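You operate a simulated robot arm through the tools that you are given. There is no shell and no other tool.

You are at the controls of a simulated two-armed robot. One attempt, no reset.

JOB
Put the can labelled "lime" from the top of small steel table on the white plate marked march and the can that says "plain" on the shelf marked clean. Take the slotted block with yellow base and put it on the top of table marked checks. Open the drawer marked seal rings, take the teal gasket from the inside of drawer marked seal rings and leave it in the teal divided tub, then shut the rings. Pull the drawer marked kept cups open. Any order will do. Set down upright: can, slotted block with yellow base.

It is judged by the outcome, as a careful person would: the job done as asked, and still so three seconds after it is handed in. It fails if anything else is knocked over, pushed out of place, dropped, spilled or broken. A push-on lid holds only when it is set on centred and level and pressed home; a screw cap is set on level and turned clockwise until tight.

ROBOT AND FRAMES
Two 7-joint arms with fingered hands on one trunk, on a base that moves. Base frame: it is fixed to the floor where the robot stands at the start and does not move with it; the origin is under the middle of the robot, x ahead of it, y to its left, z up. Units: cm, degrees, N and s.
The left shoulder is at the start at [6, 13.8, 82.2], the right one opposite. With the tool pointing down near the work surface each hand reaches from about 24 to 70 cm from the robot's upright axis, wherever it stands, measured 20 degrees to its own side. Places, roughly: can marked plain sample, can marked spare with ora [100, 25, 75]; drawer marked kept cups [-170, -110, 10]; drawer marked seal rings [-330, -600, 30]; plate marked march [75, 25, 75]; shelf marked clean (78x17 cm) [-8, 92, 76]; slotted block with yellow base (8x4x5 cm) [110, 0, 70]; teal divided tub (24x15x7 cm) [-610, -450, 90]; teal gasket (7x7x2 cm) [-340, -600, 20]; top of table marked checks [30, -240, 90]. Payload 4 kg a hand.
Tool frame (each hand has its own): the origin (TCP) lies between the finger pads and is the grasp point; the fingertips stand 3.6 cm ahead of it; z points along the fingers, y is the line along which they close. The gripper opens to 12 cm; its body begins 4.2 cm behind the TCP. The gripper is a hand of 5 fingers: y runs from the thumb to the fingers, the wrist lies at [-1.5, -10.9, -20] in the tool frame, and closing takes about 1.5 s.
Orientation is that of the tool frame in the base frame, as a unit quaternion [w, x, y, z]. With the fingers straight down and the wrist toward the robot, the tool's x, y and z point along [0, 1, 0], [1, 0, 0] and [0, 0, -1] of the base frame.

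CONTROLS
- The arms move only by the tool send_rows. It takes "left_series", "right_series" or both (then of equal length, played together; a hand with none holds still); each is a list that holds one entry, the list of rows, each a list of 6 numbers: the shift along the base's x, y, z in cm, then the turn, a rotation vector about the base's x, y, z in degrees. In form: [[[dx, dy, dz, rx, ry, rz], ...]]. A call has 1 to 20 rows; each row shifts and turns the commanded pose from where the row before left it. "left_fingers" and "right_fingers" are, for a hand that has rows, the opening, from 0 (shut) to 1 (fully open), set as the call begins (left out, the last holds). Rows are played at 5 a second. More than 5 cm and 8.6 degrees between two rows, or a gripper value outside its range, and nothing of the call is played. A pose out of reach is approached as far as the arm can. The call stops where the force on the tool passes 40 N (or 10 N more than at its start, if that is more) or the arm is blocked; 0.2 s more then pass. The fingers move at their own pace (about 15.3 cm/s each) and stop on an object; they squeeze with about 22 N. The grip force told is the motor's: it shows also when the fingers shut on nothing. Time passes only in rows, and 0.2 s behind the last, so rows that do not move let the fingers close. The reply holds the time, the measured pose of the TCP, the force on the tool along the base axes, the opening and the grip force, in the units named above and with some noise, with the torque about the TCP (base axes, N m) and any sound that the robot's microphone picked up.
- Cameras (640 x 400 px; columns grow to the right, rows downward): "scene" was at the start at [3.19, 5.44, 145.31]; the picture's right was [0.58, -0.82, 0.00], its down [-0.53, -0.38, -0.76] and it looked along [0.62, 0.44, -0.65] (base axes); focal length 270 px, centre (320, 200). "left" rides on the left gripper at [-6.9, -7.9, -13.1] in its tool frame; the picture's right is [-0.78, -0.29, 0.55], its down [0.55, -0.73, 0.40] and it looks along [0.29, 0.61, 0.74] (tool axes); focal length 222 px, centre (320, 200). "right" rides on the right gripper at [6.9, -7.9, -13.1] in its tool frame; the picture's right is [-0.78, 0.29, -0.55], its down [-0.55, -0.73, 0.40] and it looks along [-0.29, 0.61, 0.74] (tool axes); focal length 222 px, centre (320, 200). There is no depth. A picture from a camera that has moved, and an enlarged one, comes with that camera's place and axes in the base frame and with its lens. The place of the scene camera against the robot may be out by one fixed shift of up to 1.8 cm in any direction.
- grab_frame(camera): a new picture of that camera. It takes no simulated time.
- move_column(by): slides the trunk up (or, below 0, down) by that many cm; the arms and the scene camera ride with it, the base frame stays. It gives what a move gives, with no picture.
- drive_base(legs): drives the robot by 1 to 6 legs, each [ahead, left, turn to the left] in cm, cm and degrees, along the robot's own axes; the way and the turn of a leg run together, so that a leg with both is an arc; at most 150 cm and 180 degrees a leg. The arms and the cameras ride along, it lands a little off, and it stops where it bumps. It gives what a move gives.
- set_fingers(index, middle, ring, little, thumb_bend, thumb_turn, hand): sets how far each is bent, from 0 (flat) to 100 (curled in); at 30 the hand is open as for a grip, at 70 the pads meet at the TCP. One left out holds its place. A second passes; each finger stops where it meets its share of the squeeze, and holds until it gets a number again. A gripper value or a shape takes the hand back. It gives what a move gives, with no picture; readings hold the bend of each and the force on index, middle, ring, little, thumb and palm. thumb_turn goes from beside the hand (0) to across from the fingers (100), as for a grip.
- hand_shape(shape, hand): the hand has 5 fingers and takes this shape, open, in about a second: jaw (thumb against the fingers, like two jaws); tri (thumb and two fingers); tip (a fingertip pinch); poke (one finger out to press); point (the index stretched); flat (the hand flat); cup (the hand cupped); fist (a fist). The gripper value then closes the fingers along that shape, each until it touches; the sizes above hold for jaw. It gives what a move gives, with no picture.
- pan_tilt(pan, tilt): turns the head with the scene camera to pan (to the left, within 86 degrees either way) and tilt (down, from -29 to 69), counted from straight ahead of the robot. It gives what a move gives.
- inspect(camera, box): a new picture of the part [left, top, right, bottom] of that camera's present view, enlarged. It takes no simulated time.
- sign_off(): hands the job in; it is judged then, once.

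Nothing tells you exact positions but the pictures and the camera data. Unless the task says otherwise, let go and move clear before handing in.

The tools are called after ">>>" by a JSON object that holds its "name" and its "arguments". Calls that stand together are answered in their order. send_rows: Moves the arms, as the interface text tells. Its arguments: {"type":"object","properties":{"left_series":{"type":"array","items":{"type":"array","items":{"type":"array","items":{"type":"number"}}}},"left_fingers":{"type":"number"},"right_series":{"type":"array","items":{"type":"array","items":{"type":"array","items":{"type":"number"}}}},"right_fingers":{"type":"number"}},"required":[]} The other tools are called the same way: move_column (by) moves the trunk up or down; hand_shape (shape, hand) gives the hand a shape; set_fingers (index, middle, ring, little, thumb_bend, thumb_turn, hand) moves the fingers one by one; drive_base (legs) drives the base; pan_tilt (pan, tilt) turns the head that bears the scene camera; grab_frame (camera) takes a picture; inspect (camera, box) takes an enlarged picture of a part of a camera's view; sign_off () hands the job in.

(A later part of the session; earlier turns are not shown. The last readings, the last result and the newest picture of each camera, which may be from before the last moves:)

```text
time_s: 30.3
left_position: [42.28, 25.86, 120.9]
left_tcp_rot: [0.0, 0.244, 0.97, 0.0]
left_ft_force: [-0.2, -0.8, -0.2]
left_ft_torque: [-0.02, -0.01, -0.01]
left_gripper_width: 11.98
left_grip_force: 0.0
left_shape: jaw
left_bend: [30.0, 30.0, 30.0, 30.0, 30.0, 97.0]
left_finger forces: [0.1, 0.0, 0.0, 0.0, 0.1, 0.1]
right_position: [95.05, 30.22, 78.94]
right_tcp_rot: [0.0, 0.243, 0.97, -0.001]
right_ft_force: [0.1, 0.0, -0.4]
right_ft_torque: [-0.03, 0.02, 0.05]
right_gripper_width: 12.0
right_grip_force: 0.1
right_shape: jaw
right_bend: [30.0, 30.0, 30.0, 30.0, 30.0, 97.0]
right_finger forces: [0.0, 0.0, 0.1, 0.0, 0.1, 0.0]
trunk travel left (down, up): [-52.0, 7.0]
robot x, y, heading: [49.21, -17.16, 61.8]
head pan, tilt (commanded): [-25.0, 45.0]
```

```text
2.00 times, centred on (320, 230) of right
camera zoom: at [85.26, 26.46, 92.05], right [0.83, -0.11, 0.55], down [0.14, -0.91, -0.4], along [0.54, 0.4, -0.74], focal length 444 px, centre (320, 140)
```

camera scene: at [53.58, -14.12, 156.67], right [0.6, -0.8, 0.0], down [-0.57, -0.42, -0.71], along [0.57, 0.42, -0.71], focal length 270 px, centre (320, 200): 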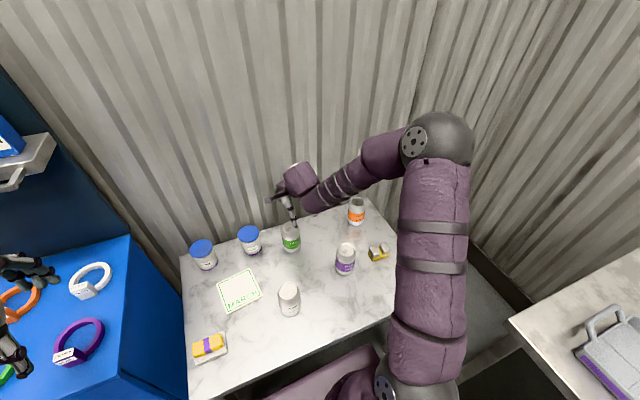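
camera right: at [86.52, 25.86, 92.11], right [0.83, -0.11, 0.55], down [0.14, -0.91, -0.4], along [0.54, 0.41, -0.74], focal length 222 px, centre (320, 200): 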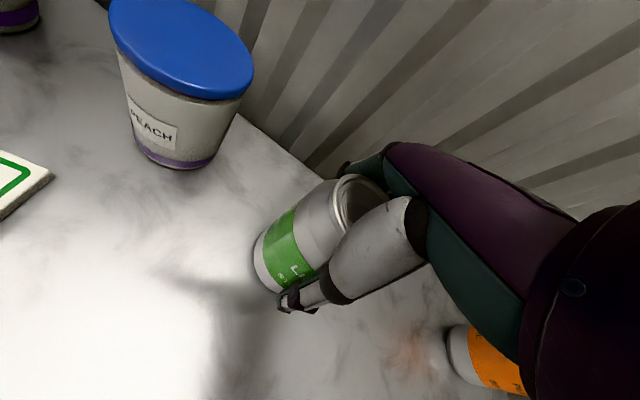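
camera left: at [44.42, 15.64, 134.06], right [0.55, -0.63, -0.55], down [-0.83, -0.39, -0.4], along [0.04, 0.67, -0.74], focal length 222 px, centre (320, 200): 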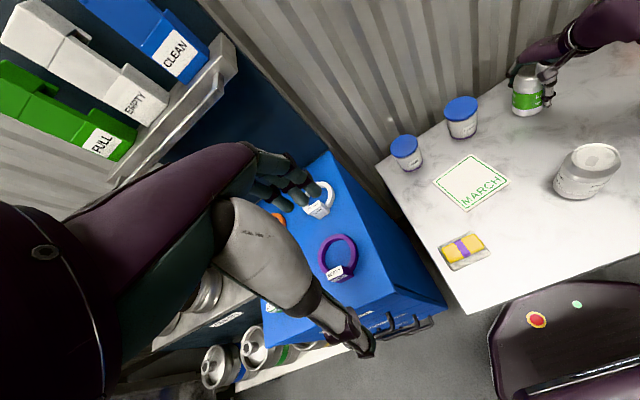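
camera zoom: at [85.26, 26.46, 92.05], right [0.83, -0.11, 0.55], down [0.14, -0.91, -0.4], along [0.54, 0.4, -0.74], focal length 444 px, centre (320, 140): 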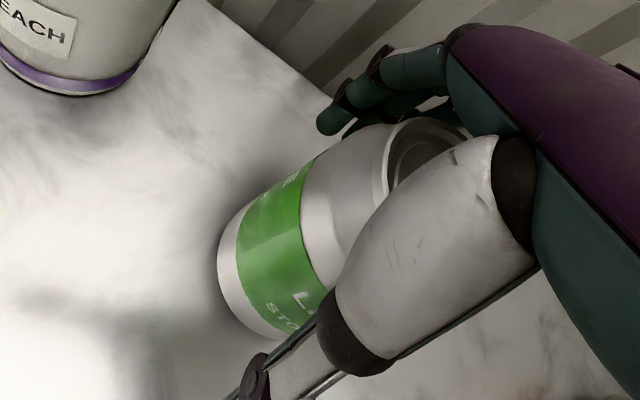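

The hand is better centred now. I'll nudge slightly further left, lower a touch, and close.

>>> {"name": "send_rows", "arguments": {"right_series": [[[-0.35, 0.2, -0.6, 0, 0, 0], [0, 0, 0, 0, 0, 0], [0, 0, 0, 0, 0, 0]]], "right_fingers": 1}}

>>> {"name": "send_rows", "arguments": {"right_series": [[[0, 0, 0, 0, 0, 0], [0, 0, 0, 0, 0, 0], [0, 0, 0, 0, 0, 0], [0, 0, 0, 0, 0, 0], [0, 0, 0, 0, 0, 0], [0, 0, 0, 0, 0, 0], [0, 0, 0, 0, 0, 0], [0, 0, 0, 0, 0, 0]]], "right_fingers": 0}}

>>> {"name": "grab_frame", "arguments": {"camera": "right"}}

>>> {"name": "inspect", "arguments": {"camera": "scene", "box": [260, 180, 340, 260]}}

```text
time_s: 31.1
left_position: [42.4, 25.94, 120.88]
left_tcp_rot: [0.0, 0.244, 0.97, -0.001]
left_ft_force: [-0.4, 0.8, -0.8]
left_ft_torque: [-0.01, -0.02, 0.02]
left_gripper_width: 11.96
left_grip_force: 0.2
left_shape: jaw
left_bend: [30.0, 30.0, 30.0, 30.0, 30.0, 97.0]
left_finger forces: [0.0, 0.1, 0.1, 0.1, 0.0, 0.1]
right_position: [94.68, 30.4, 78.32]
right_tcp_rot: [0.0, 0.242, 0.97, -0.001]
right_ft_force: [-0.4, 0.9, -0.9]
right_ft_torque: [-0.01, -0.02, 0.01]
right_gripper_width: 11.98
right_grip_force: 0.0
right_shape: jaw
right_bend: [30.0, 30.0, 30.0, 30.0, 30.0, 97.0]
right_finger forces: [0.0, 0.0, 0.0, 0.0, 0.0, 0.0]
trunk travel left (down, up): [-52.0, 7.0]
robot x, y, heading: [49.24, -17.01, 61.7]
head pan, tilt (commanded): [-25.0, 45.0]
```

```text
time_s: 32.9
left_position: [42.39, 25.93, 120.96]
left_tcp_rot: [0.0, 0.243, 0.97, -0.001]
left_ft_force: [-0.1, -1.0, -0.2]
left_ft_torque: [0.0, 0.0, 0.02]
left_gripper_width: 11.97
left_grip_force: 0.1
left_shape: jaw
left_bend: [30.0, 30.0, 30.0, 30.0, 30.0, 97.0]
left_finger forces: [0.0, 0.0, 0.0, 0.0, 0.0, 0.0]
right_position: [94.72, 30.26, 78.36]
right_tcp_rot: [0.0, 0.245, 0.97, -0.001]
right_ft_force: [-0.7, -0.2, -0.5]
right_ft_torque: [0.05, 0.03, 0.01]
right_gripper_width: 5.52
right_grip_force: 21.8
right_shape: jaw
right_bend: [45.0, 44.0, 45.0, 70.0, 63.0, 100.0]
right_finger forces: [8.5, 5.9, 2.8, 0.0, 17.4, 0.0]
trunk travel left (down, up): [-52.0, 7.0]
robot x, y, heading: [49.43, -16.98, 61.4]
head pan, tilt (commanded): [-25.0, 45.0]
```

```text
taken
camera right: at [84.89, 26.68, 91.46], right [0.83, -0.11, 0.55], down [0.14, -0.91, -0.4], along [0.54, 0.4, -0.74], focal length 222 px, centre (320, 200)
```

right: 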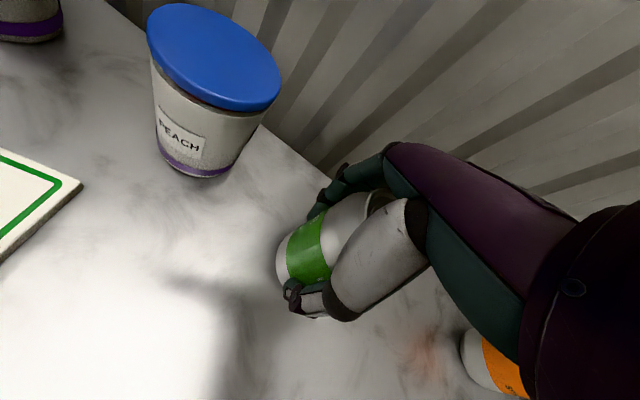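

```text
5.00 times, centred on (300, 220) of scene
camera zoom: at [53.48, -14.18, 156.67], right [0.6, -0.8, 0.0], down [-0.57, -0.42, -0.71], along [0.57, 0.42, -0.71], focal length 1348 px, centre (420, 100)
```

zoom: 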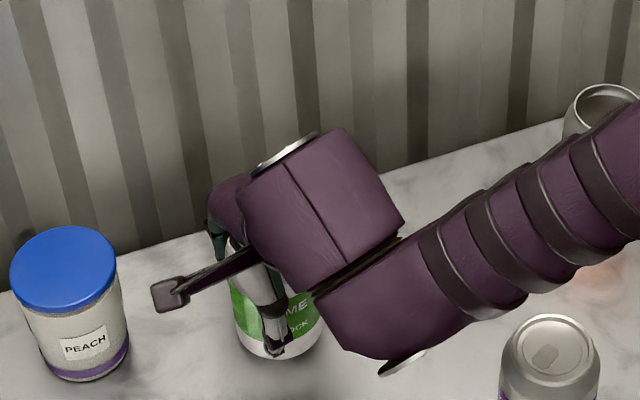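

Three fingers and the thumb now hold the can with no stray force. I'll lift it a little and check.

>>> {"name": "send_rows", "arguments": {"right_series": [[[0, 0, 1.5, 0, 0, 0], [0, 0, 1.5, 0, 0, 0], [0, 0, 2, 0, 0, 0], [0, 0, 2, 0, 0, 0]]]}}

>>> {"name": "inspect", "arguments": {"camera": "scene", "box": [210, 140, 410, 280]}}

>>> {"name": "grab_frame", "arguments": {"camera": "right"}}

>>> {"name": "inspect", "arguments": {"camera": "left", "box": [380, 20, 640, 240]}}

```text
time_s: 33.9
left_position: [42.26, 25.96, 120.96]
left_tcp_rot: [-0.001, 0.244, 0.97, -0.001]
left_ft_force: [0.2, 0.9, 0.0]
left_ft_torque: [0.01, 0.0, 0.01]
left_gripper_width: 11.99
left_grip_force: 0.0
left_shape: jaw
left_bend: [30.0, 30.0, 30.0, 30.0, 30.0, 97.0]
left_finger forces: [0.0, 0.1, 0.0, 0.0, 0.1, 0.0]
right_position: [94.82, 30.48, 85.37]
right_tcp_rot: [0.0, 0.243, 0.97, -0.001]
right_ft_force: [-0.1, -0.2, -3.5]
right_ft_torque: [0.03, 0.02, 0.04]
right_gripper_width: 5.5
right_grip_force: 22.1
right_shape: jaw
right_bend: [45.0, 44.0, 45.0, 70.0, 63.0, 100.0]
right_finger forces: [8.7, 6.2, 3.1, 0.1, 17.2, 0.1]
trunk travel left (down, up): [-52.0, 7.0]
robot x, y, heading: [49.21, -17.16, 61.7]
head pan, tilt (commanded): [-25.0, 45.0]
```

```text
2.86 times, centred on (310, 210) of scene
camera zoom: at [53.47, -14.18, 156.66], right [0.6, -0.8, 0.0], down [-0.57, -0.42, -0.71], along [0.57, 0.42, -0.71], focal length 770 px, centre (349, 171)
```

zoom: 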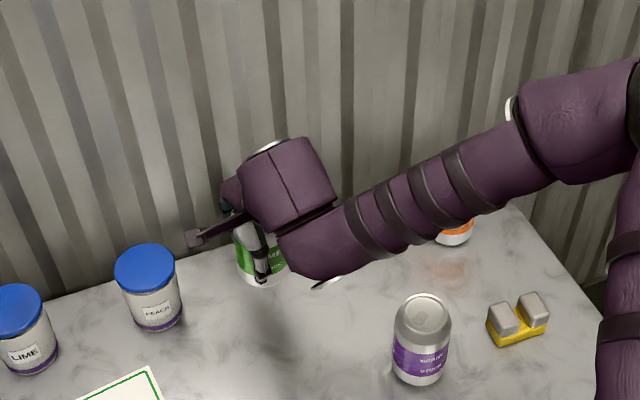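

```text
taken
camera right: at [84.9, 26.73, 98.52], right [0.83, -0.11, 0.55], down [0.14, -0.91, -0.4], along [0.54, 0.4, -0.74], focal length 222 px, centre (320, 200)
```

right: 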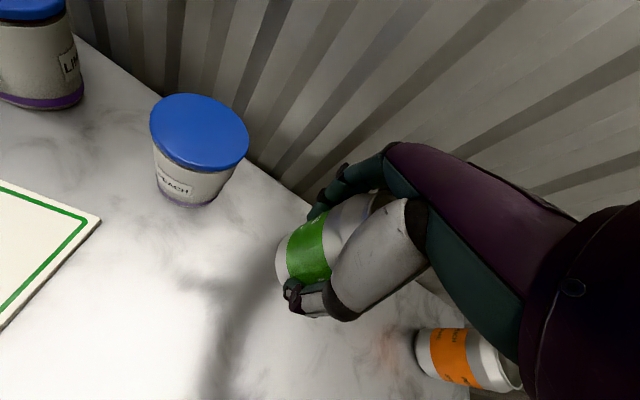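

```text
1.82 times, centred on (510, 130) of left
camera zoom: at [44.48, 15.72, 134.03], right [0.55, -0.63, -0.55], down [-0.83, -0.39, -0.4], along [0.04, 0.67, -0.74], focal length 404 px, centre (-26, 327)
```

zoom: 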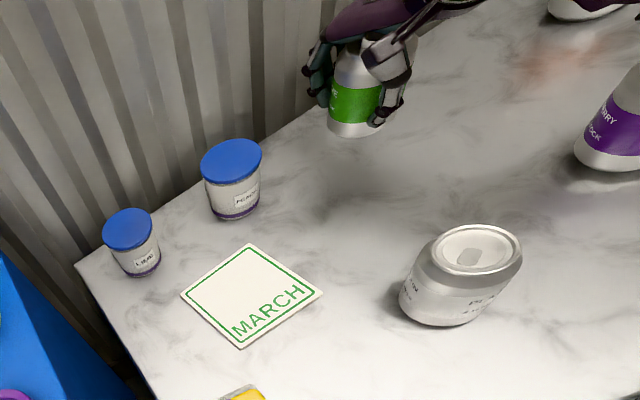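

The lime can is lifted and upright (about 3.5 N). The plate's centre works out at [72.3, 32.2] from two cameras; I'll raise clear of the jars and carry it over the plate.

>>> {"name": "send_rows", "arguments": {"right_series": [[[0, 0, 4, 0, 0, 0], [0, 0, 4, 0, 0, 0], [-4.5, 0.34, 0, 0, 0, 0], [-4.5, 0.34, 0, 0, 0, 0], [-4.5, 0.34, 0, 0, 0, 0], [-4.5, 0.34, 0, 0, 0, 0], [-4.5, 0.34, 0, 0, 0, 0]]]}}

>>> {"name": "grab_frame", "arguments": {"camera": "right"}}

>>> {"name": "grab_frame", "arguments": {"camera": "left"}}

>>> {"name": "grab_frame", "arguments": {"camera": "scene"}}

```text
time_s: 35.5
left_position: [42.29, 25.98, 120.88]
left_tcp_rot: [0.0, 0.244, 0.97, -0.001]
left_ft_force: [-0.1, 0.3, -0.3]
left_ft_torque: [0.01, 0.0, -0.04]
left_gripper_width: 11.97
left_grip_force: 0.1
left_shape: jaw
left_bend: [30.0, 30.0, 30.0, 30.0, 30.0, 97.0]
left_finger forces: [0.0, 0.0, 0.0, 0.1, 0.1, 0.1]
right_position: [71.94, 32.17, 93.45]
right_tcp_rot: [0.001, 0.245, 0.969, -0.001]
right_ft_force: [-0.4, 0.0, -3.5]
right_ft_torque: [0.04, 0.06, -0.01]
right_gripper_width: 5.48
right_grip_force: 22.1
right_shape: jaw
right_bend: [45.0, 44.0, 45.0, 70.0, 64.0, 100.0]
right_finger forces: [8.8, 5.9, 3.2, 0.1, 17.0, 0.0]
trunk travel left (down, up): [-52.0, 7.0]
robot x, y, heading: [49.23, -17.05, 61.5]
head pan, tilt (commanded): [-25.0, 45.0]
```

```text
taken
camera right: at [62.14, 28.4, 106.57], right [0.83, -0.11, 0.55], down [0.14, -0.91, -0.39], along [0.54, 0.4, -0.74], focal length 222 px, centre (320, 200)
```

right: 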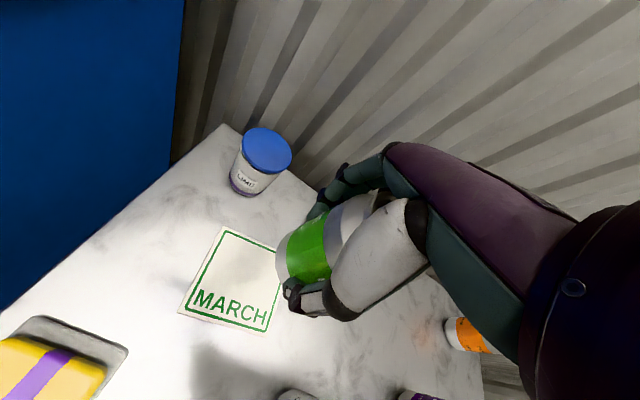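

```text
taken
camera left: at [44.4, 15.77, 134.01], right [0.55, -0.63, -0.55], down [-0.83, -0.39, -0.4], along [0.04, 0.67, -0.74], focal length 222 px, centre (320, 200)
```

left: 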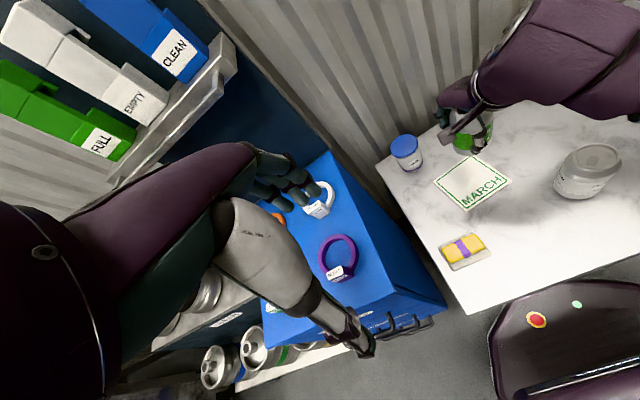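

```text
taken
camera scene: at [53.37, -14.13, 156.67], right [0.6, -0.8, 0.0], down [-0.57, -0.42, -0.71], along [0.57, 0.42, -0.71], focal length 270 px, centre (320, 200)
```

scene: 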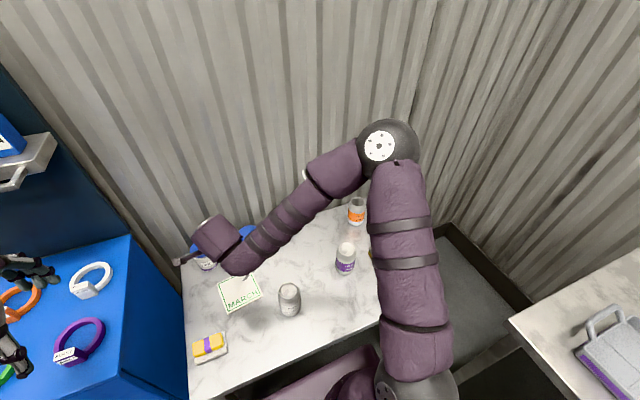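

The can is over the plate's centre. I'll lower it, slowing for the last centimetre.

>>> {"name": "send_rows", "arguments": {"right_series": [[[0, 0, -4.5, 0, 0, 0], [0, 0, -4.5, 0, 0, 0], [0, 0, -3, 0, 0, 0], [0, 0, -1, 0, 0, 0]]]}}

>>> {"name": "grab_frame", "arguments": {"camera": "right"}}

>>> {"name": "inspect", "arguments": {"camera": "left", "box": [380, 60, 580, 240]}}

```text
time_s: 36.5
left_position: [42.25, 25.97, 120.89]
left_tcp_rot: [0.0, 0.244, 0.97, -0.001]
left_ft_force: [-0.1, 0.3, 0.5]
left_ft_torque: [0.0, 0.01, 0.02]
left_gripper_width: 11.97
left_grip_force: 0.0
left_shape: jaw
left_bend: [30.0, 30.0, 30.0, 30.0, 30.0, 97.0]
left_finger forces: [0.1, 0.0, 0.0, 0.1, 0.0, 0.0]
right_position: [72.14, 32.21, 80.38]
right_tcp_rot: [0.001, 0.244, 0.97, -0.002]
right_ft_force: [0.4, 0.5, -3.7]
right_ft_torque: [0.01, 0.1, 0.0]
right_gripper_width: 5.5
right_grip_force: 22.1
right_shape: jaw
right_bend: [45.0, 44.0, 45.0, 70.0, 64.0, 100.0]
right_finger forces: [8.7, 6.1, 3.4, 0.0, 16.9, 0.0]
trunk travel left (down, up): [-52.0, 7.0]
robot x, y, heading: [48.79, -16.82, 61.8]
head pan, tilt (commanded): [-25.0, 45.0]
```

```text
taken
camera right: at [62.28, 28.47, 93.51], right [0.83, -0.11, 0.55], down [0.14, -0.91, -0.4], along [0.54, 0.4, -0.74], focal length 222 px, centre (320, 200)
```

right: 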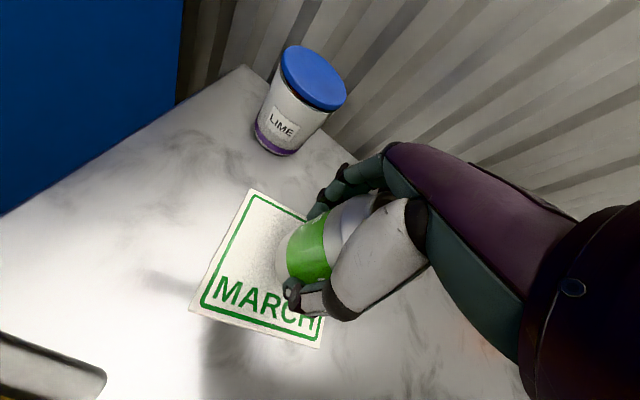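

```text
2.22 times, centred on (480, 150) of left
camera zoom: at [44.49, 15.74, 134.03], right [0.55, -0.63, -0.55], down [-0.83, -0.39, -0.4], along [0.04, 0.67, -0.74], focal length 494 px, centre (-36, 311)
```

zoom: 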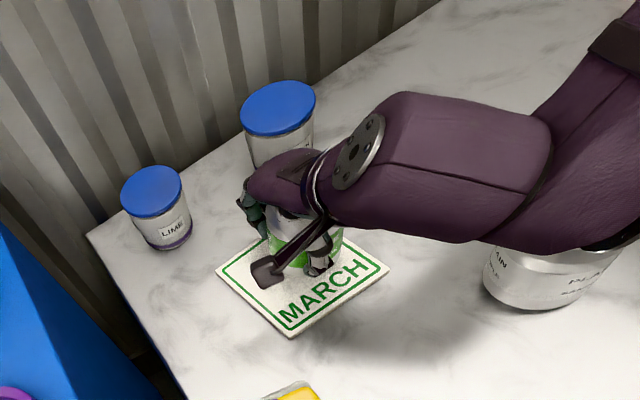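

The can hovers about a centimetre above the plate, well centred. I'll lower in small steps until it touches.

>>> {"name": "send_rows", "arguments": {"right_series": [[[0, 0, -0.4, 0, 0, 0], [0, 0, -0.3, 0, 0, 0], [0, 0, -0.2, 0, 0, 0]]]}}

>>> {"name": "inspect", "arguments": {"camera": "right", "box": [180, 160, 400, 360]}}

```text
time_s: 37.3
left_position: [42.27, 25.98, 120.96]
left_tcp_rot: [-0.001, 0.244, 0.97, -0.001]
left_ft_force: [0.4, -0.2, 0.8]
left_ft_torque: [0.0, 0.0, 0.03]
left_gripper_width: 11.98
left_grip_force: 0.1
left_shape: jaw
left_bend: [30.0, 30.0, 30.0, 30.0, 30.0, 97.0]
left_finger forces: [0.1, 0.0, 0.0, 0.0, 0.0, 0.1]
right_position: [72.1, 32.19, 79.44]
right_tcp_rot: [-0.001, 0.243, 0.97, -0.001]
right_ft_force: [0.0, -0.2, -3.1]
right_ft_torque: [0.04, 0.02, 0.01]
right_gripper_width: 5.5
right_grip_force: 21.4
right_shape: jaw
right_bend: [45.0, 44.0, 45.0, 70.0, 64.0, 100.0]
right_finger forces: [8.8, 6.1, 3.4, 0.1, 16.9, 0.1]
trunk travel left (down, up): [-52.0, 7.0]
robot x, y, heading: [49.28, -16.81, 61.6]
head pan, tilt (commanded): [-25.0, 45.0]
```

```text
2.00 times, centred on (290, 260) of right
camera zoom: at [62.29, 28.44, 92.66], right [0.83, -0.11, 0.55], down [0.14, -0.91, -0.4], along [0.54, 0.4, -0.74], focal length 444 px, centre (380, 80)
```

zoom: 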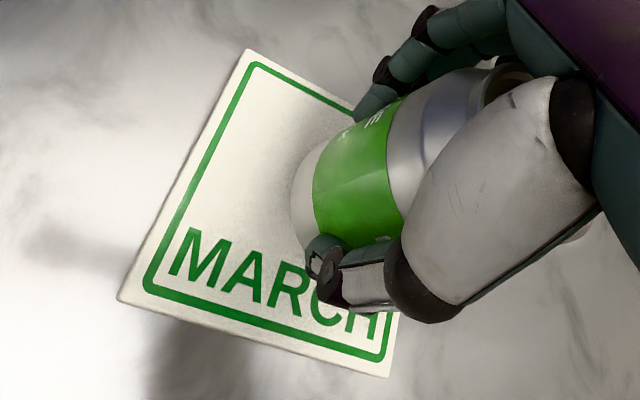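

>>> {"name": "send_rows", "arguments": {"right_series": [[[0, 0, -0.2, 0, 0, 0], [0, 0, -0.2, 0, 0, 0], [0, 0, 0, 0, 0, 0]]]}}

```text
time_s: 38.1
left_position: [42.31, 25.88, 121.03]
left_tcp_rot: [0.0, 0.244, 0.97, 0.0]
left_ft_force: [-0.4, 0.0, 0.3]
left_ft_torque: [0.01, -0.01, 0.0]
left_gripper_width: 11.98
left_grip_force: 0.1
left_shape: jaw
left_bend: [30.0, 30.0, 30.0, 30.0, 30.0, 97.0]
left_finger forces: [0.0, 0.0, 0.0, 0.0, 0.0, 0.0]
right_position: [72.09, 32.12, 79.13]
right_tcp_rot: [0.0, 0.243, 0.97, 0.002]
right_ft_force: [-1.2, 0.8, 11.4]
right_ft_torque: [0.02, -0.08, -0.02]
right_gripper_width: 5.49
right_grip_force: 22.5
right_shape: jaw
right_bend: [45.0, 44.0, 45.0, 70.0, 64.0, 100.0]
right_finger forces: [9.5, 6.6, 3.7, 0.0, 18.7, 0.1]
trunk travel left (down, up): [-52.0, 7.0]
robot x, y, heading: [48.94, -17.05, 61.9]
head pan, tilt (commanded): [-25.0, 45.0]
```

The can is seated on the plate (the force has turned upward). I'll ease off slightly, open the fingers, and check it stands.

>>> {"name": "send_rows", "arguments": {"right_series": [[[0, 0, 0.15, 0, 0, 0], [0, 0, 0, 0, 0, 0]]]}}

>>> {"name": "send_rows", "arguments": {"right_series": [[[0, 0, 0, 0, 0, 0], [0, 0, 0, 0, 0, 0], [0, 0, 0, 0, 0, 0], [0, 0, 0, 0, 0, 0], [0, 0, 0, 0, 0, 0]]], "right_fingers": 1}}

>>> {"name": "grab_frame", "arguments": {"camera": "right"}}

```text
time_s: 38.7
left_position: [42.31, 25.84, 121.03]
left_tcp_rot: [0.001, 0.243, 0.97, -0.001]
left_ft_force: [0.4, 0.1, -0.8]
left_ft_torque: [0.03, -0.01, 0.0]
left_gripper_width: 11.99
left_grip_force: 0.0
left_shape: jaw
left_bend: [30.0, 30.0, 30.0, 30.0, 30.0, 97.0]
left_finger forces: [0.1, 0.0, 0.0, 0.1, 0.0, 0.1]
right_position: [72.15, 32.06, 79.19]
right_tcp_rot: [-0.001, 0.243, 0.97, -0.001]
right_ft_force: [-1.1, 2.1, 6.2]
right_ft_torque: [0.12, 0.0, 0.02]
right_gripper_width: 5.49
right_grip_force: 21.6
right_shape: jaw
right_bend: [45.0, 44.0, 45.0, 70.0, 64.0, 100.0]
right_finger forces: [9.9, 7.0, 3.5, 0.0, 18.3, 0.0]
trunk travel left (down, up): [-52.0, 7.0]
robot x, y, heading: [49.21, -16.68, 61.9]
head pan, tilt (commanded): [-25.0, 45.0]
```

```text
time_s: 39.9
left_position: [42.27, 26.0, 120.92]
left_tcp_rot: [0.0, 0.244, 0.97, -0.001]
left_ft_force: [-0.9, -0.1, 0.3]
left_ft_torque: [0.0, 0.0, -0.01]
left_gripper_width: 11.97
left_grip_force: 0.0
left_shape: jaw
left_bend: [30.0, 30.0, 30.0, 30.0, 30.0, 97.0]
left_finger forces: [0.0, 0.0, 0.1, 0.0, 0.1, 0.0]
right_position: [72.17, 32.11, 79.18]
right_tcp_rot: [-0.001, 0.242, 0.97, -0.001]
right_ft_force: [-0.4, 0.9, -0.6]
right_ft_torque: [-0.02, -0.01, 0.01]
right_gripper_width: 11.97
right_grip_force: 0.0
right_shape: jaw
right_bend: [30.0, 30.0, 30.0, 30.0, 30.0, 97.0]
right_finger forces: [0.1, 0.0, 0.0, 0.1, 0.0, 0.0]
trunk travel left (down, up): [-52.0, 7.0]
robot x, y, heading: [49.06, -17.01, 61.9]
head pan, tilt (commanded): [-25.0, 45.0]
```

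```text
taken
camera right: at [62.35, 28.41, 92.38], right [0.83, -0.11, 0.55], down [0.14, -0.91, -0.4], along [0.54, 0.4, -0.74], focal length 222 px, centre (320, 200)
```

right: 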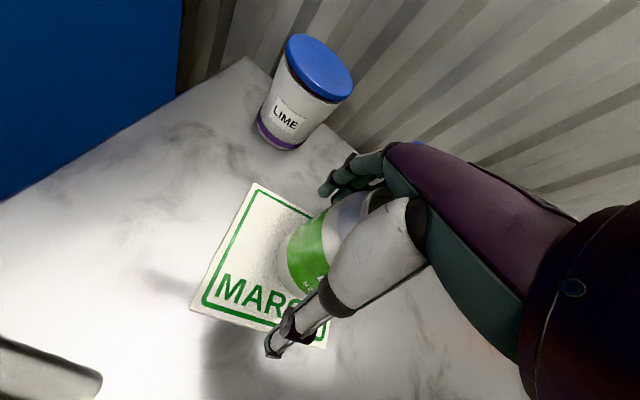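

The lime can stands on the march plate. I'll lift the hand straight up and move over toward the plain can.

>>> {"name": "send_rows", "arguments": {"right_series": [[[0, 0, 2, 0, 0, 0], [0, 0, 4.5, 0, 0, 0], [0, 0, 4.5, 0, 0, 0], [0, 0, 4.5, 0, 0, 0], [0, 0, 2.5, 0, 0, 0], [1.4, -4.2, 0, 0, 0, 0], [1.4, -4.2, 0, 0, 0, 0], [1.4, -4.2, 0, 0, 0, 0], [1.4, -4.2, 0, 0, 0, 0]]]}}

>>> {"name": "grab_frame", "arguments": {"camera": "right"}}

>>> {"name": "grab_frame", "arguments": {"camera": "left"}}

>>> {"name": "grab_frame", "arguments": {"camera": "scene"}}

```text
time_s: 41.9
left_position: [42.25, 25.88, 120.95]
left_tcp_rot: [0.0, 0.243, 0.97, -0.001]
left_ft_force: [0.2, -0.1, 0.5]
left_ft_torque: [0.02, -0.01, 0.0]
left_gripper_width: 11.99
left_grip_force: 0.0
left_shape: jaw
left_bend: [30.0, 30.0, 30.0, 30.0, 30.0, 97.0]
left_finger forces: [0.1, 0.1, 0.0, 0.1, 0.0, 0.0]
right_position: [75.49, 22.75, 97.19]
right_tcp_rot: [0.001, 0.243, 0.97, 0.0]
right_ft_force: [0.8, -0.4, 0.6]
right_ft_torque: [0.04, 0.0, -0.01]
right_gripper_width: 11.96
right_grip_force: 0.0
right_shape: jaw
right_bend: [30.0, 30.0, 30.0, 30.0, 30.0, 97.0]
right_finger forces: [0.0, 0.0, 0.0, 0.1, 0.0, 0.0]
right hand out of reach, approached as far as the arm can: row 8, 9
trunk travel left (down, up): [-52.0, 7.0]
robot x, y, heading: [49.15, -16.73, 61.8]
head pan, tilt (commanded): [-25.0, 45.0]
```

```text
taken
camera right: at [65.58, 18.94, 110.36], right [0.83, -0.11, 0.55], down [0.14, -0.91, -0.4], along [0.54, 0.4, -0.74], focal length 222 px, centre (320, 200)
```

right: 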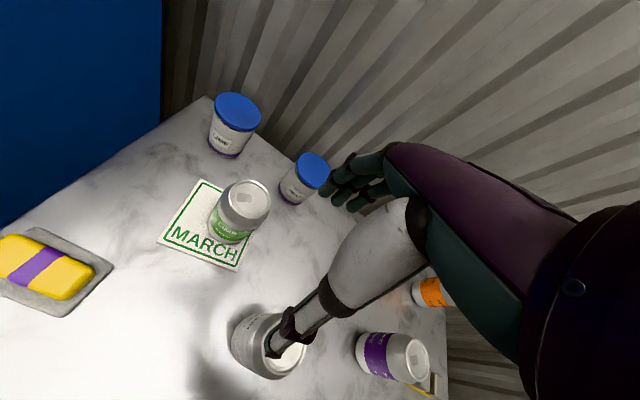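

```text
taken
camera left: at [44.48, 15.67, 134.05], right [0.55, -0.63, -0.55], down [-0.83, -0.39, -0.4], along [0.04, 0.67, -0.74], focal length 222 px, centre (320, 200)
```

left: 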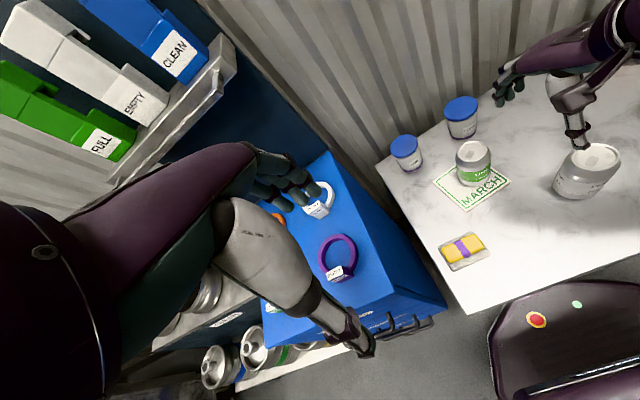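

```text
taken
camera scene: at [53.47, -14.25, 156.67], right [0.6, -0.8, 0.0], down [-0.57, -0.42, -0.71], along [0.57, 0.42, -0.71], focal length 270 px, centre (320, 200)
```

scene: 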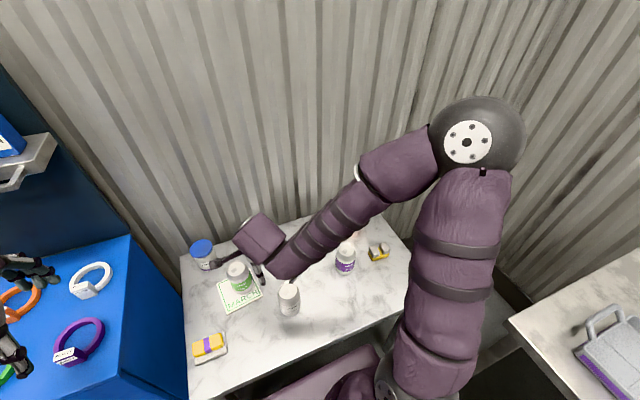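

The lime can is upright on the plate. The plain can is too near for the arm with the trunk raised, so I'll back the base off 10 cm with the hand well above everything.

>>> {"name": "drive_base", "arguments": {"legs": [[-10, 0, 0]]}}

>>> {"name": "send_rows", "arguments": {"right_series": [[[0, 0, 0, 0, 0, 0]]]}}

>>> {"name": "grab_frame", "arguments": {"camera": "right"}}

```text
time_s: 43.0
left_position: [37.68, 17.14, 121.09]
left_tcp_rot: [0.001, 0.243, 0.97, 0.0]
left_ft_force: [-0.1, -1.0, 0.7]
left_ft_torque: [0.05, 0.0, 0.0]
left_gripper_width: 11.97
left_grip_force: 0.1
left_shape: jaw
left_bend: [30.0, 30.0, 30.0, 30.0, 30.0, 97.0]
left_finger forces: [0.0, 0.0, 0.0, 0.0, 0.0, 0.0]
right_position: [70.74, 14.14, 97.19]
right_tcp_rot: [0.0, 0.243, 0.97, 0.0]
right_ft_force: [0.0, 0.2, 0.0]
right_ft_torque: [0.03, 0.03, -0.01]
right_gripper_width: 11.99
right_grip_force: 0.1
right_shape: jaw
right_bend: [30.0, 30.0, 30.0, 30.0, 30.0, 97.0]
right_finger forces: [0.0, 0.1, 0.0, 0.0, 0.1, 0.1]
trunk travel left (down, up): [-52.0, 7.0]
robot x, y, heading: [44.38, -25.97, 61.7]
head pan, tilt (commanded): [-25.0, 45.0]
```

```text
time_s: 43.4
left_position: [37.7, 17.33, 120.83]
left_tcp_rot: [-0.001, 0.242, 0.97, 0.0]
left_ft_force: [-0.8, -0.2, -0.6]
left_ft_torque: [0.01, -0.02, -0.02]
left_gripper_width: 11.98
left_grip_force: 0.2
left_shape: jaw
left_bend: [30.0, 30.0, 30.0, 30.0, 30.0, 97.0]
left_finger forces: [0.1, 0.1, 0.0, 0.1, 0.0, 0.1]
right_position: [70.72, 14.19, 97.31]
right_tcp_rot: [0.0, 0.243, 0.97, -0.001]
right_ft_force: [-0.6, 0.0, -0.8]
right_ft_torque: [-0.04, 0.04, -0.01]
right_gripper_width: 11.97
right_grip_force: 0.1
right_shape: jaw
right_bend: [30.0, 30.0, 30.0, 30.0, 30.0, 97.0]
right_finger forces: [0.0, 0.1, 0.0, 0.0, 0.1, 0.1]
trunk travel left (down, up): [-52.0, 7.0]
robot x, y, heading: [44.3, -25.58, 62.2]
head pan, tilt (commanded): [-25.0, 45.0]
```

```text
taken
camera right: at [60.92, 10.43, 110.36], right [0.83, -0.11, 0.55], down [0.14, -0.91, -0.4], along [0.54, 0.4, -0.74], focal length 222 px, centre (320, 200)
```

right: 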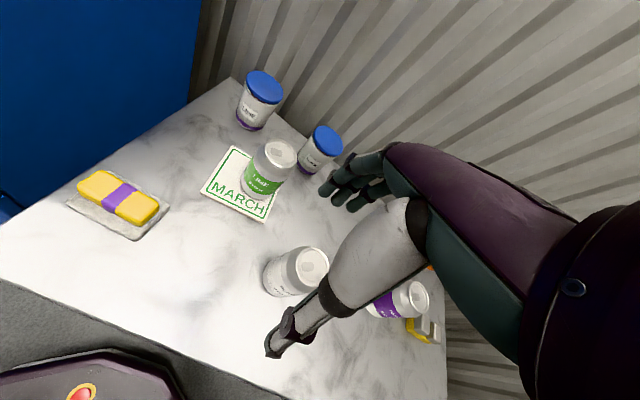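

The plain can is about 7 cm right and 4 cm ahead of the hand; I'll move over it (with the sideways correction learned on the lime can) and come part way down to check.

>>> {"name": "send_rows", "arguments": {"right_series": [[[3.2, 0.6, 0, 0, 0, 0], [3.2, 0.6, 0, 0, 0, 0], [0, 0, -4, 0, 0, 0], [0, 0, -4, 0, 0, 0]]], "right_fingers": 1}}

>>> {"name": "grab_frame", "arguments": {"camera": "right"}}

>>> {"name": "inspect", "arguments": {"camera": "scene", "box": [200, 120, 440, 270]}}

```text
time_s: 44.4
left_position: [37.78, 17.36, 120.97]
left_tcp_rot: [0.0, 0.242, 0.97, 0.0]
left_ft_force: [-0.2, -0.8, 0.2]
left_ft_torque: [0.02, -0.01, -0.01]
left_gripper_width: 11.97
left_grip_force: 0.1
left_shape: jaw
left_bend: [30.0, 30.0, 30.0, 30.0, 30.0, 97.0]
left_finger forces: [0.0, 0.0, 0.0, 0.1, 0.1, 0.1]
right_position: [77.39, 15.28, 89.27]
right_tcp_rot: [0.0, 0.243, 0.97, 0.0]
right_ft_force: [-0.9, -1.1, 0.1]
right_ft_torque: [-0.01, 0.02, 0.03]
right_gripper_width: 11.97
right_grip_force: 0.1
right_shape: jaw
right_bend: [30.0, 30.0, 30.0, 30.0, 30.0, 97.0]
right_finger forces: [0.0, 0.0, 0.0, 0.0, 0.0, 0.1]
trunk travel left (down, up): [-52.0, 7.0]
robot x, y, heading: [44.54, -25.66, 61.8]
head pan, tilt (commanded): [-25.0, 45.0]
```

```text
taken
camera right: at [67.58, 11.5, 102.37], right [0.83, -0.11, 0.55], down [0.14, -0.91, -0.4], along [0.54, 0.4, -0.74], focal length 222 px, centre (320, 200)
```

right: 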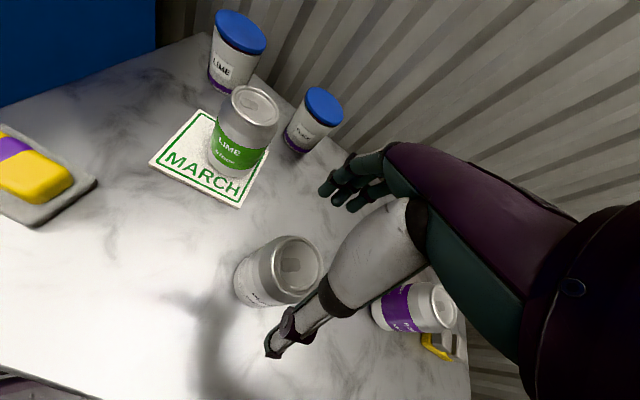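

```text
2.67 times, centred on (320, 195) of scene
camera zoom: at [48.97, -22.72, 156.67], right [0.6, -0.8, 0.0], down [-0.57, -0.42, -0.71], along [0.56, 0.42, -0.71], focal length 719 px, centre (320, 213)
```

zoom: 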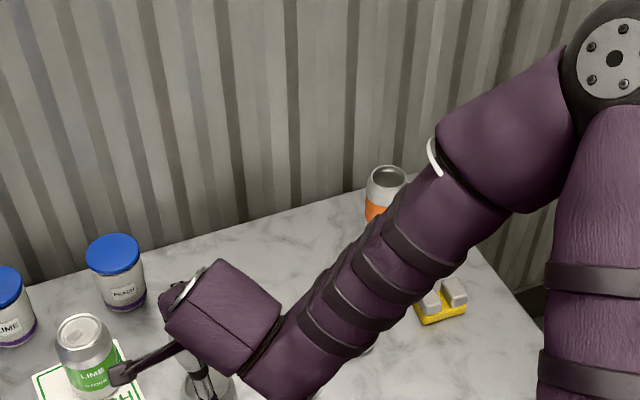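

The can is lined up as with the lime one. I'll descend around it and close the hand.

>>> {"name": "send_rows", "arguments": {"right_series": [[[0, 0, -4, 0, 0, 0], [0, 0, -4, 0, 0, 0], [0, 0, -2.8, 0, 0, 0]]]}}

>>> {"name": "grab_frame", "arguments": {"camera": "right"}}

```text
time_s: 45.2
left_position: [37.64, 17.36, 121.1]
left_tcp_rot: [0.0, 0.243, 0.97, -0.001]
left_ft_force: [0.3, -0.2, 0.5]
left_ft_torque: [-0.05, -0.02, 0.02]
left_gripper_width: 11.97
left_grip_force: 0.0
left_shape: jaw
left_bend: [30.0, 30.0, 30.0, 30.0, 30.0, 97.0]
left_finger forces: [0.0, 0.0, 0.0, 0.1, 0.0, 0.0]
right_position: [77.41, 15.31, 78.63]
right_tcp_rot: [0.0, 0.241, 0.97, 0.0]
right_ft_force: [-0.8, -0.2, 1.8]
right_ft_torque: [0.0, -0.03, -0.03]
right_gripper_width: 11.99
right_grip_force: 0.1
right_shape: jaw
right_bend: [30.0, 30.0, 30.0, 30.0, 30.0, 97.0]
right_finger forces: [0.0, 0.0, 0.0, 0.0, 2.2, 0.0]
trunk travel left (down, up): [-52.0, 7.0]
robot x, y, heading: [45.0, -25.55, 61.9]
head pan, tilt (commanded): [-25.0, 45.0]
```

```text
taken
camera right: at [67.55, 11.58, 91.76], right [0.83, -0.11, 0.55], down [0.14, -0.91, -0.4], along [0.54, 0.41, -0.74], focal length 222 px, centre (320, 200)
```

right: 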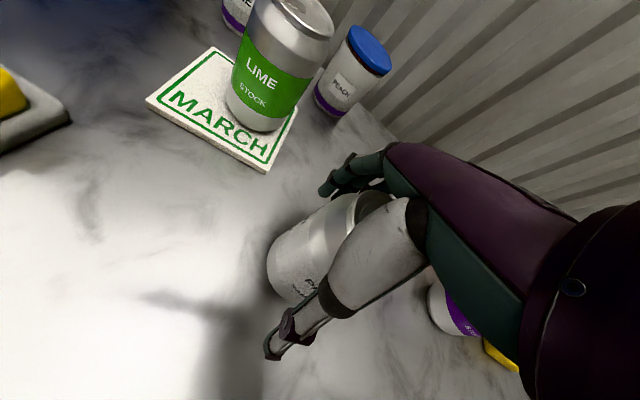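

The thumb is lightly touching the can, as in the first lime attempt, so I'll shift the hand a little toward the robot and left before closing.

>>> {"name": "send_rows", "arguments": {"right_series": [[[-0.4, -0.7, 0, 0, 0, 0], [-0.2, 0.1, -0.2, 0, 0, 0]]]}}

>>> {"name": "inspect", "arguments": {"camera": "right", "box": [230, 140, 430, 370]}}

```text
time_s: 45.8
left_position: [37.63, 17.32, 120.98]
left_tcp_rot: [-0.001, 0.243, 0.97, -0.001]
left_ft_force: [-0.7, 0.1, -0.6]
left_ft_torque: [0.03, 0.05, 0.01]
left_gripper_width: 11.98
left_grip_force: 0.1
left_shape: jaw
left_bend: [30.0, 30.0, 30.0, 30.0, 30.0, 97.0]
left_finger forces: [0.1, 0.0, 0.0, 0.1, 0.1, 0.1]
right_position: [76.64, 14.83, 78.37]
right_tcp_rot: [0.0, 0.243, 0.97, -0.001]
right_ft_force: [-0.5, 0.0, -0.6]
right_ft_torque: [0.0, 0.0, 0.0]
right_gripper_width: 11.98
right_grip_force: 0.1
right_shape: jaw
right_bend: [30.0, 30.0, 30.0, 30.0, 30.0, 97.0]
right_finger forces: [0.0, 0.1, 0.1, 0.0, 0.0, 0.0]
trunk travel left (down, up): [-52.0, 7.0]
robot x, y, heading: [44.29, -25.95, 61.9]
head pan, tilt (commanded): [-25.0, 45.0]
```

```text
1.74 times, centred on (330, 255) of right
camera zoom: at [66.82, 11.04, 91.45], right [0.83, -0.11, 0.55], down [0.14, -0.91, -0.4], along [0.54, 0.4, -0.74], focal length 386 px, centre (303, 104)
```

zoom: 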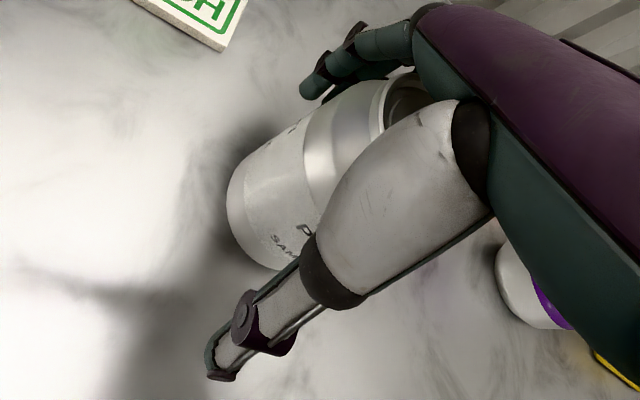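

>>> {"name": "send_rows", "arguments": {"right_series": [[[0, 0, 0, 0, 0, 0], [0, 0, 0, 0, 0, 0], [0, 0, 0, 0, 0, 0], [0, 0, 0, 0, 0, 0], [0, 0, 0, 0, 0, 0], [0, 0, 0, 0, 0, 0], [0, 0, 0, 0, 0, 0], [0, 0, 0, 0, 0, 0]]], "right_fingers": 0}}

>>> {"name": "grab_frame", "arguments": {"camera": "right"}}

```text
time_s: 47.6
left_position: [37.76, 17.35, 120.85]
left_tcp_rot: [0.0, 0.243, 0.97, -0.001]
left_ft_force: [-0.3, -0.3, 0.4]
left_ft_torque: [0.01, 0.01, 0.03]
left_gripper_width: 11.97
left_grip_force: 0.0
left_shape: jaw
left_bend: [30.0, 30.0, 30.0, 30.0, 30.0, 97.0]
left_finger forces: [0.0, 0.0, 0.1, 0.1, 0.1, 0.0]
right_position: [76.56, 14.69, 78.25]
right_tcp_rot: [0.0, 0.242, 0.97, -0.001]
right_ft_force: [-1.1, -0.5, -0.2]
right_ft_torque: [0.03, -0.02, 0.0]
right_gripper_width: 5.51
right_grip_force: 21.6
right_shape: jaw
right_bend: [42.0, 42.0, 42.0, 70.0, 66.0, 100.0]
right_finger forces: [8.7, 6.4, 2.8, 0.1, 17.7, 0.0]
trunk travel left (down, up): [-52.0, 7.0]
robot x, y, heading: [44.34, -25.16, 62.0]
head pan, tilt (commanded): [-25.0, 45.0]
```

```text
taken
camera right: at [66.83, 11.04, 91.46], right [0.83, -0.11, 0.55], down [0.14, -0.91, -0.4], along [0.54, 0.4, -0.74], focal length 222 px, centre (320, 200)
```

right: 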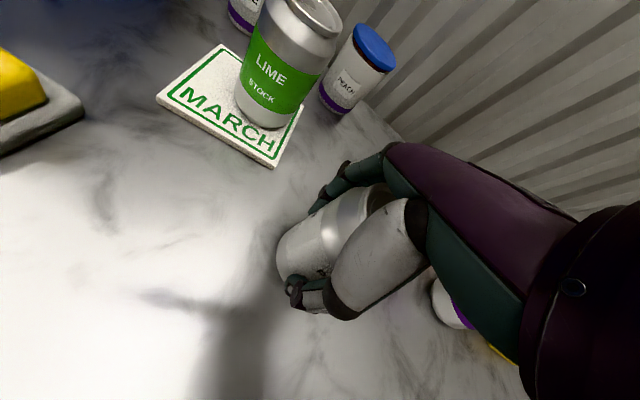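

The plain can is held firmly by three fingers and thumb. I'll lift it well clear and back the base away from the table.

>>> {"name": "send_rows", "arguments": {"right_series": [[[0, 0, 2, 0, 0, 0], [0, 0, 3, 0, 0, 0], [0, 0, 4.5, 0, 0, 0], [0, 0, 4.5, 0, 0, 0], [0, 0, 4, 0, 0, 0]]]}}

>>> {"name": "drive_base", "arguments": {"legs": [[-14, 0, -2]]}}

>>> {"name": "pan_tilt", "arguments": {"pan": 40, "tilt": 40}}

>>> {"name": "grab_frame", "arguments": {"camera": "scene"}}

>>> {"name": "grab_frame", "arguments": {"camera": "right"}}

```text
time_s: 48.8
left_position: [37.71, 17.33, 120.96]
left_tcp_rot: [0.0, 0.243, 0.97, 0.0]
left_ft_force: [-0.5, -1.2, -0.5]
left_ft_torque: [0.01, 0.02, -0.01]
left_gripper_width: 11.97
left_grip_force: 0.0
left_shape: jaw
left_bend: [30.0, 30.0, 30.0, 30.0, 30.0, 97.0]
left_finger forces: [0.1, 0.0, 0.0, 0.0, 0.1, 0.0]
right_position: [76.5, 14.71, 96.15]
right_tcp_rot: [0.001, 0.242, 0.97, -0.001]
right_ft_force: [0.8, 0.2, -3.0]
right_ft_torque: [0.0, 0.05, 0.01]
right_gripper_width: 5.49
right_grip_force: 21.7
right_shape: jaw
right_bend: [42.0, 42.0, 42.0, 70.0, 66.0, 100.0]
right_finger forces: [8.9, 6.4, 2.9, 0.0, 17.4, 0.1]
trunk travel left (down, up): [-52.0, 7.0]
robot x, y, heading: [44.52, -25.47, 61.8]
head pan, tilt (commanded): [-25.0, 45.0]
```

```text
time_s: 50.2
left_position: [31.97, 4.8, 120.84]
left_tcp_rot: [0.0, 0.259, 0.966, 0.0]
left_ft_force: [0.2, -0.6, 0.7]
left_ft_torque: [0.02, 0.0, -0.01]
left_gripper_width: 12.0
left_grip_force: 0.0
left_shape: jaw
left_bend: [30.0, 30.0, 30.0, 30.0, 30.0, 97.0]
left_finger forces: [0.0, 0.0, 0.1, 0.0, 0.0, 0.0]
right_position: [70.79, 0.92, 96.05]
right_tcp_rot: [-0.001, 0.258, 0.966, 0.0]
right_ft_force: [-0.4, -0.5, -4.3]
right_ft_torque: [0.03, 0.05, 0.01]
right_gripper_width: 5.46
right_grip_force: 22.4
right_shape: jaw
right_bend: [42.0, 42.0, 42.0, 70.0, 66.0, 100.0]
right_finger forces: [9.0, 6.6, 3.0, 0.0, 17.3, 0.0]
trunk travel left (down, up): [-52.0, 7.0]
robot x, y, heading: [37.98, -38.39, 60.0]
head pan, tilt (commanded): [-25.0, 45.0]
```

```text
time_s: 51.5
left_position: [32.0, 4.94, 120.91]
left_tcp_rot: [-0.001, 0.258, 0.966, -0.001]
left_ft_force: [-0.3, 0.8, -0.4]
left_ft_torque: [0.03, -0.02, 0.0]
left_gripper_width: 11.97
left_grip_force: 0.0
left_shape: jaw
left_bend: [30.0, 30.0, 30.0, 30.0, 30.0, 97.0]
left_finger forces: [0.1, 0.0, 0.0, 0.0, 0.1, 0.1]
right_position: [70.75, 0.98, 96.22]
right_tcp_rot: [-0.001, 0.258, 0.966, 0.0]
right_ft_force: [-0.7, 1.4, -3.9]
right_ft_torque: [0.01, 0.05, -0.02]
right_gripper_width: 5.48
right_grip_force: 21.8
right_shape: jaw
right_bend: [42.0, 42.0, 42.0, 70.0, 66.0, 100.0]
right_finger forces: [9.0, 6.5, 2.9, 0.0, 17.4, 0.0]
trunk travel left (down, up): [-52.0, 7.0]
robot x, y, heading: [37.51, -38.36, 60.4]
head pan, tilt (commanded): [40.0, 40.0]
```

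```text
taken
camera scene: at [33.84, -31.83, 157.39], right [0.98, 0.17, 0.0], down [0.11, -0.63, -0.77], along [-0.13, 0.75, -0.64], focal length 270 px, centre (320, 200)
```

scene: 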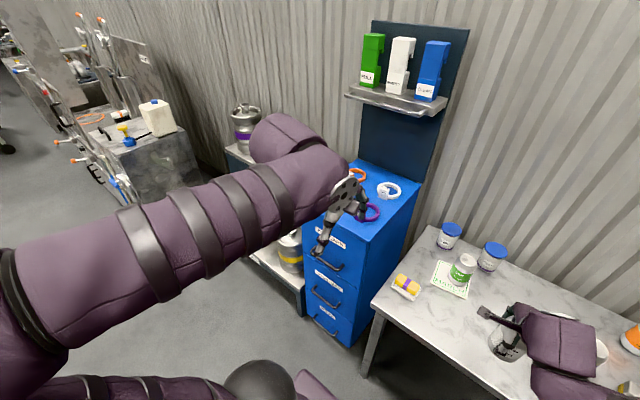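

```text
taken
camera right: at [60.89, -2.36, 109.22], right [0.83, -0.14, 0.55], down [0.11, -0.91, -0.4], along [0.55, 0.39, -0.74], focal length 222 px, centre (320, 200)
```

right: 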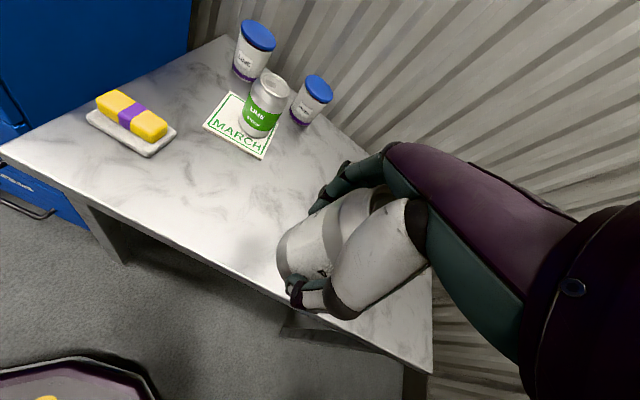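

I can see the cabinet, the shelf with kegs and a bench further left. I'll slide left about 74 cm along the station, staying back from everything.

>>> {"name": "drive_base", "arguments": {"legs": [[0, 74, 0]]}}

>>> {"name": "pan_tilt", "arguments": {"pan": 10, "tilt": 40}}

>>> {"name": "grab_frame", "arguments": {"camera": "scene"}}

>>> {"name": "grab_frame", "arguments": {"camera": "right"}}

>>> {"name": "grab_frame", "arguments": {"camera": "left"}}

```text
time_s: 55.5
left_position: [-31.92, 40.7, 121.0]
left_tcp_rot: [0.0, 0.251, 0.968, -0.001]
left_ft_force: [-0.4, -0.6, 0.7]
left_ft_torque: [-0.05, -0.01, 0.0]
left_gripper_width: 11.96
left_grip_force: 0.2
left_shape: jaw
left_bend: [30.0, 30.0, 30.0, 30.0, 30.0, 97.0]
left_finger forces: [0.0, 0.0, 0.0, 0.1, 0.0, 0.1]
right_position: [7.05, 37.37, 95.99]
right_tcp_rot: [0.0, 0.251, 0.968, -0.001]
right_ft_force: [-0.8, 0.0, -3.7]
right_ft_torque: [-0.03, 0.07, 0.02]
right_gripper_width: 5.48
right_grip_force: 22.3
right_shape: jaw
right_bend: [42.0, 42.0, 42.0, 70.0, 66.0, 100.0]
right_finger forces: [8.9, 6.6, 3.0, 0.1, 17.4, 0.0]
trunk travel left (down, up): [-52.0, 7.0]
robot x, y, heading: [-25.75, -2.4, 60.9]
head pan, tilt (commanded): [40.0, 40.0]
```

```text
time_s: 56.4
left_position: [-31.83, 40.82, 120.92]
left_tcp_rot: [0.0, 0.251, 0.968, 0.0]
left_ft_force: [0.1, -0.2, 0.7]
left_ft_torque: [0.0, 0.02, 0.01]
left_gripper_width: 12.01
left_grip_force: 0.0
left_shape: jaw
left_bend: [30.0, 30.0, 30.0, 30.0, 30.0, 97.0]
left_finger forces: [0.0, 0.0, 0.0, 0.0, 0.1, 0.2]
right_position: [6.99, 37.34, 96.08]
right_tcp_rot: [-0.001, 0.252, 0.968, -0.001]
right_ft_force: [-0.2, -0.3, -3.6]
right_ft_torque: [0.03, 0.03, -0.02]
right_gripper_width: 5.45
right_grip_force: 21.5
right_shape: jaw
right_bend: [42.0, 42.0, 42.0, 70.0, 66.0, 100.0]
right_finger forces: [8.8, 6.5, 3.1, 0.1, 17.4, 0.0]
trunk travel left (down, up): [-52.0, 7.0]
robot x, y, heading: [-25.57, -2.44, 60.8]
head pan, tilt (commanded): [10.0, 40.0]
```

```text
taken
camera scene: at [-25.16, 3.68, 157.39], right [0.94, -0.33, 0.0], down [-0.21, -0.61, -0.77], along [0.25, 0.72, -0.64], focal length 270 px, centre (320, 200)
```

scene: 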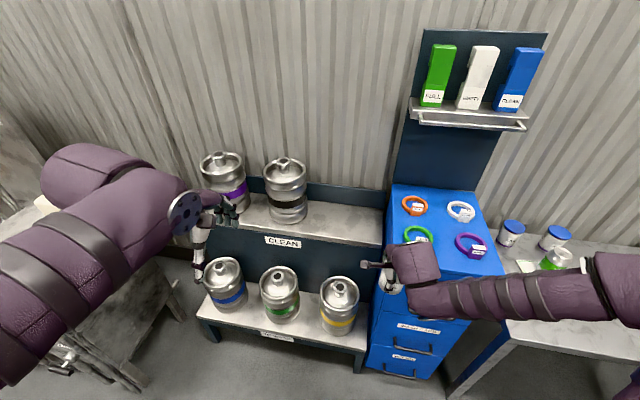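

```text
taken
camera right: at [-2.91, 33.84, 109.22], right [0.83, -0.13, 0.55], down [0.12, -0.91, -0.4], along [0.55, 0.39, -0.74], focal length 222 px, centre (320, 200)
```

right: 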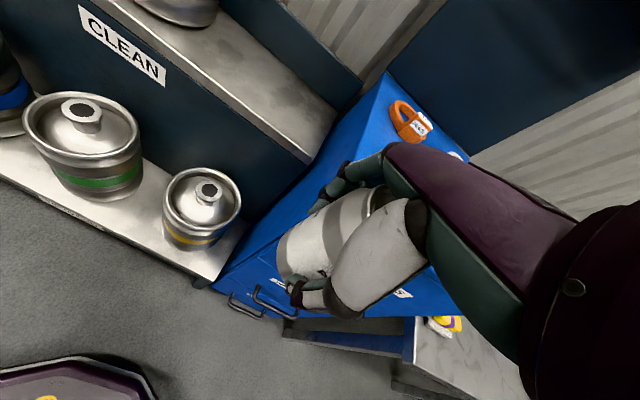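

```text
taken
camera left: at [-29.83, 30.46, 134.04], right [0.54, -0.64, -0.55], down [-0.84, -0.37, -0.4], along [0.05, 0.67, -0.74], focal length 222 px, centre (320, 200)
```

left: 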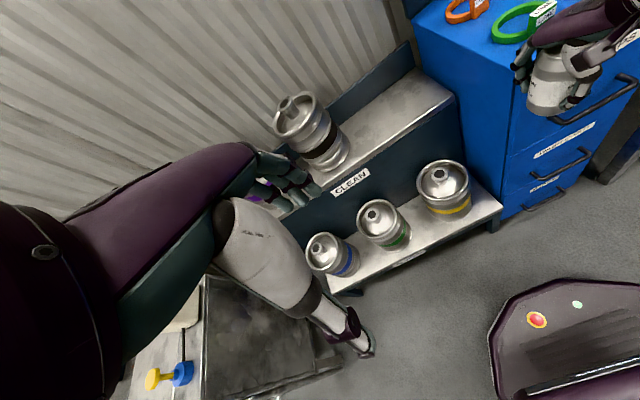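

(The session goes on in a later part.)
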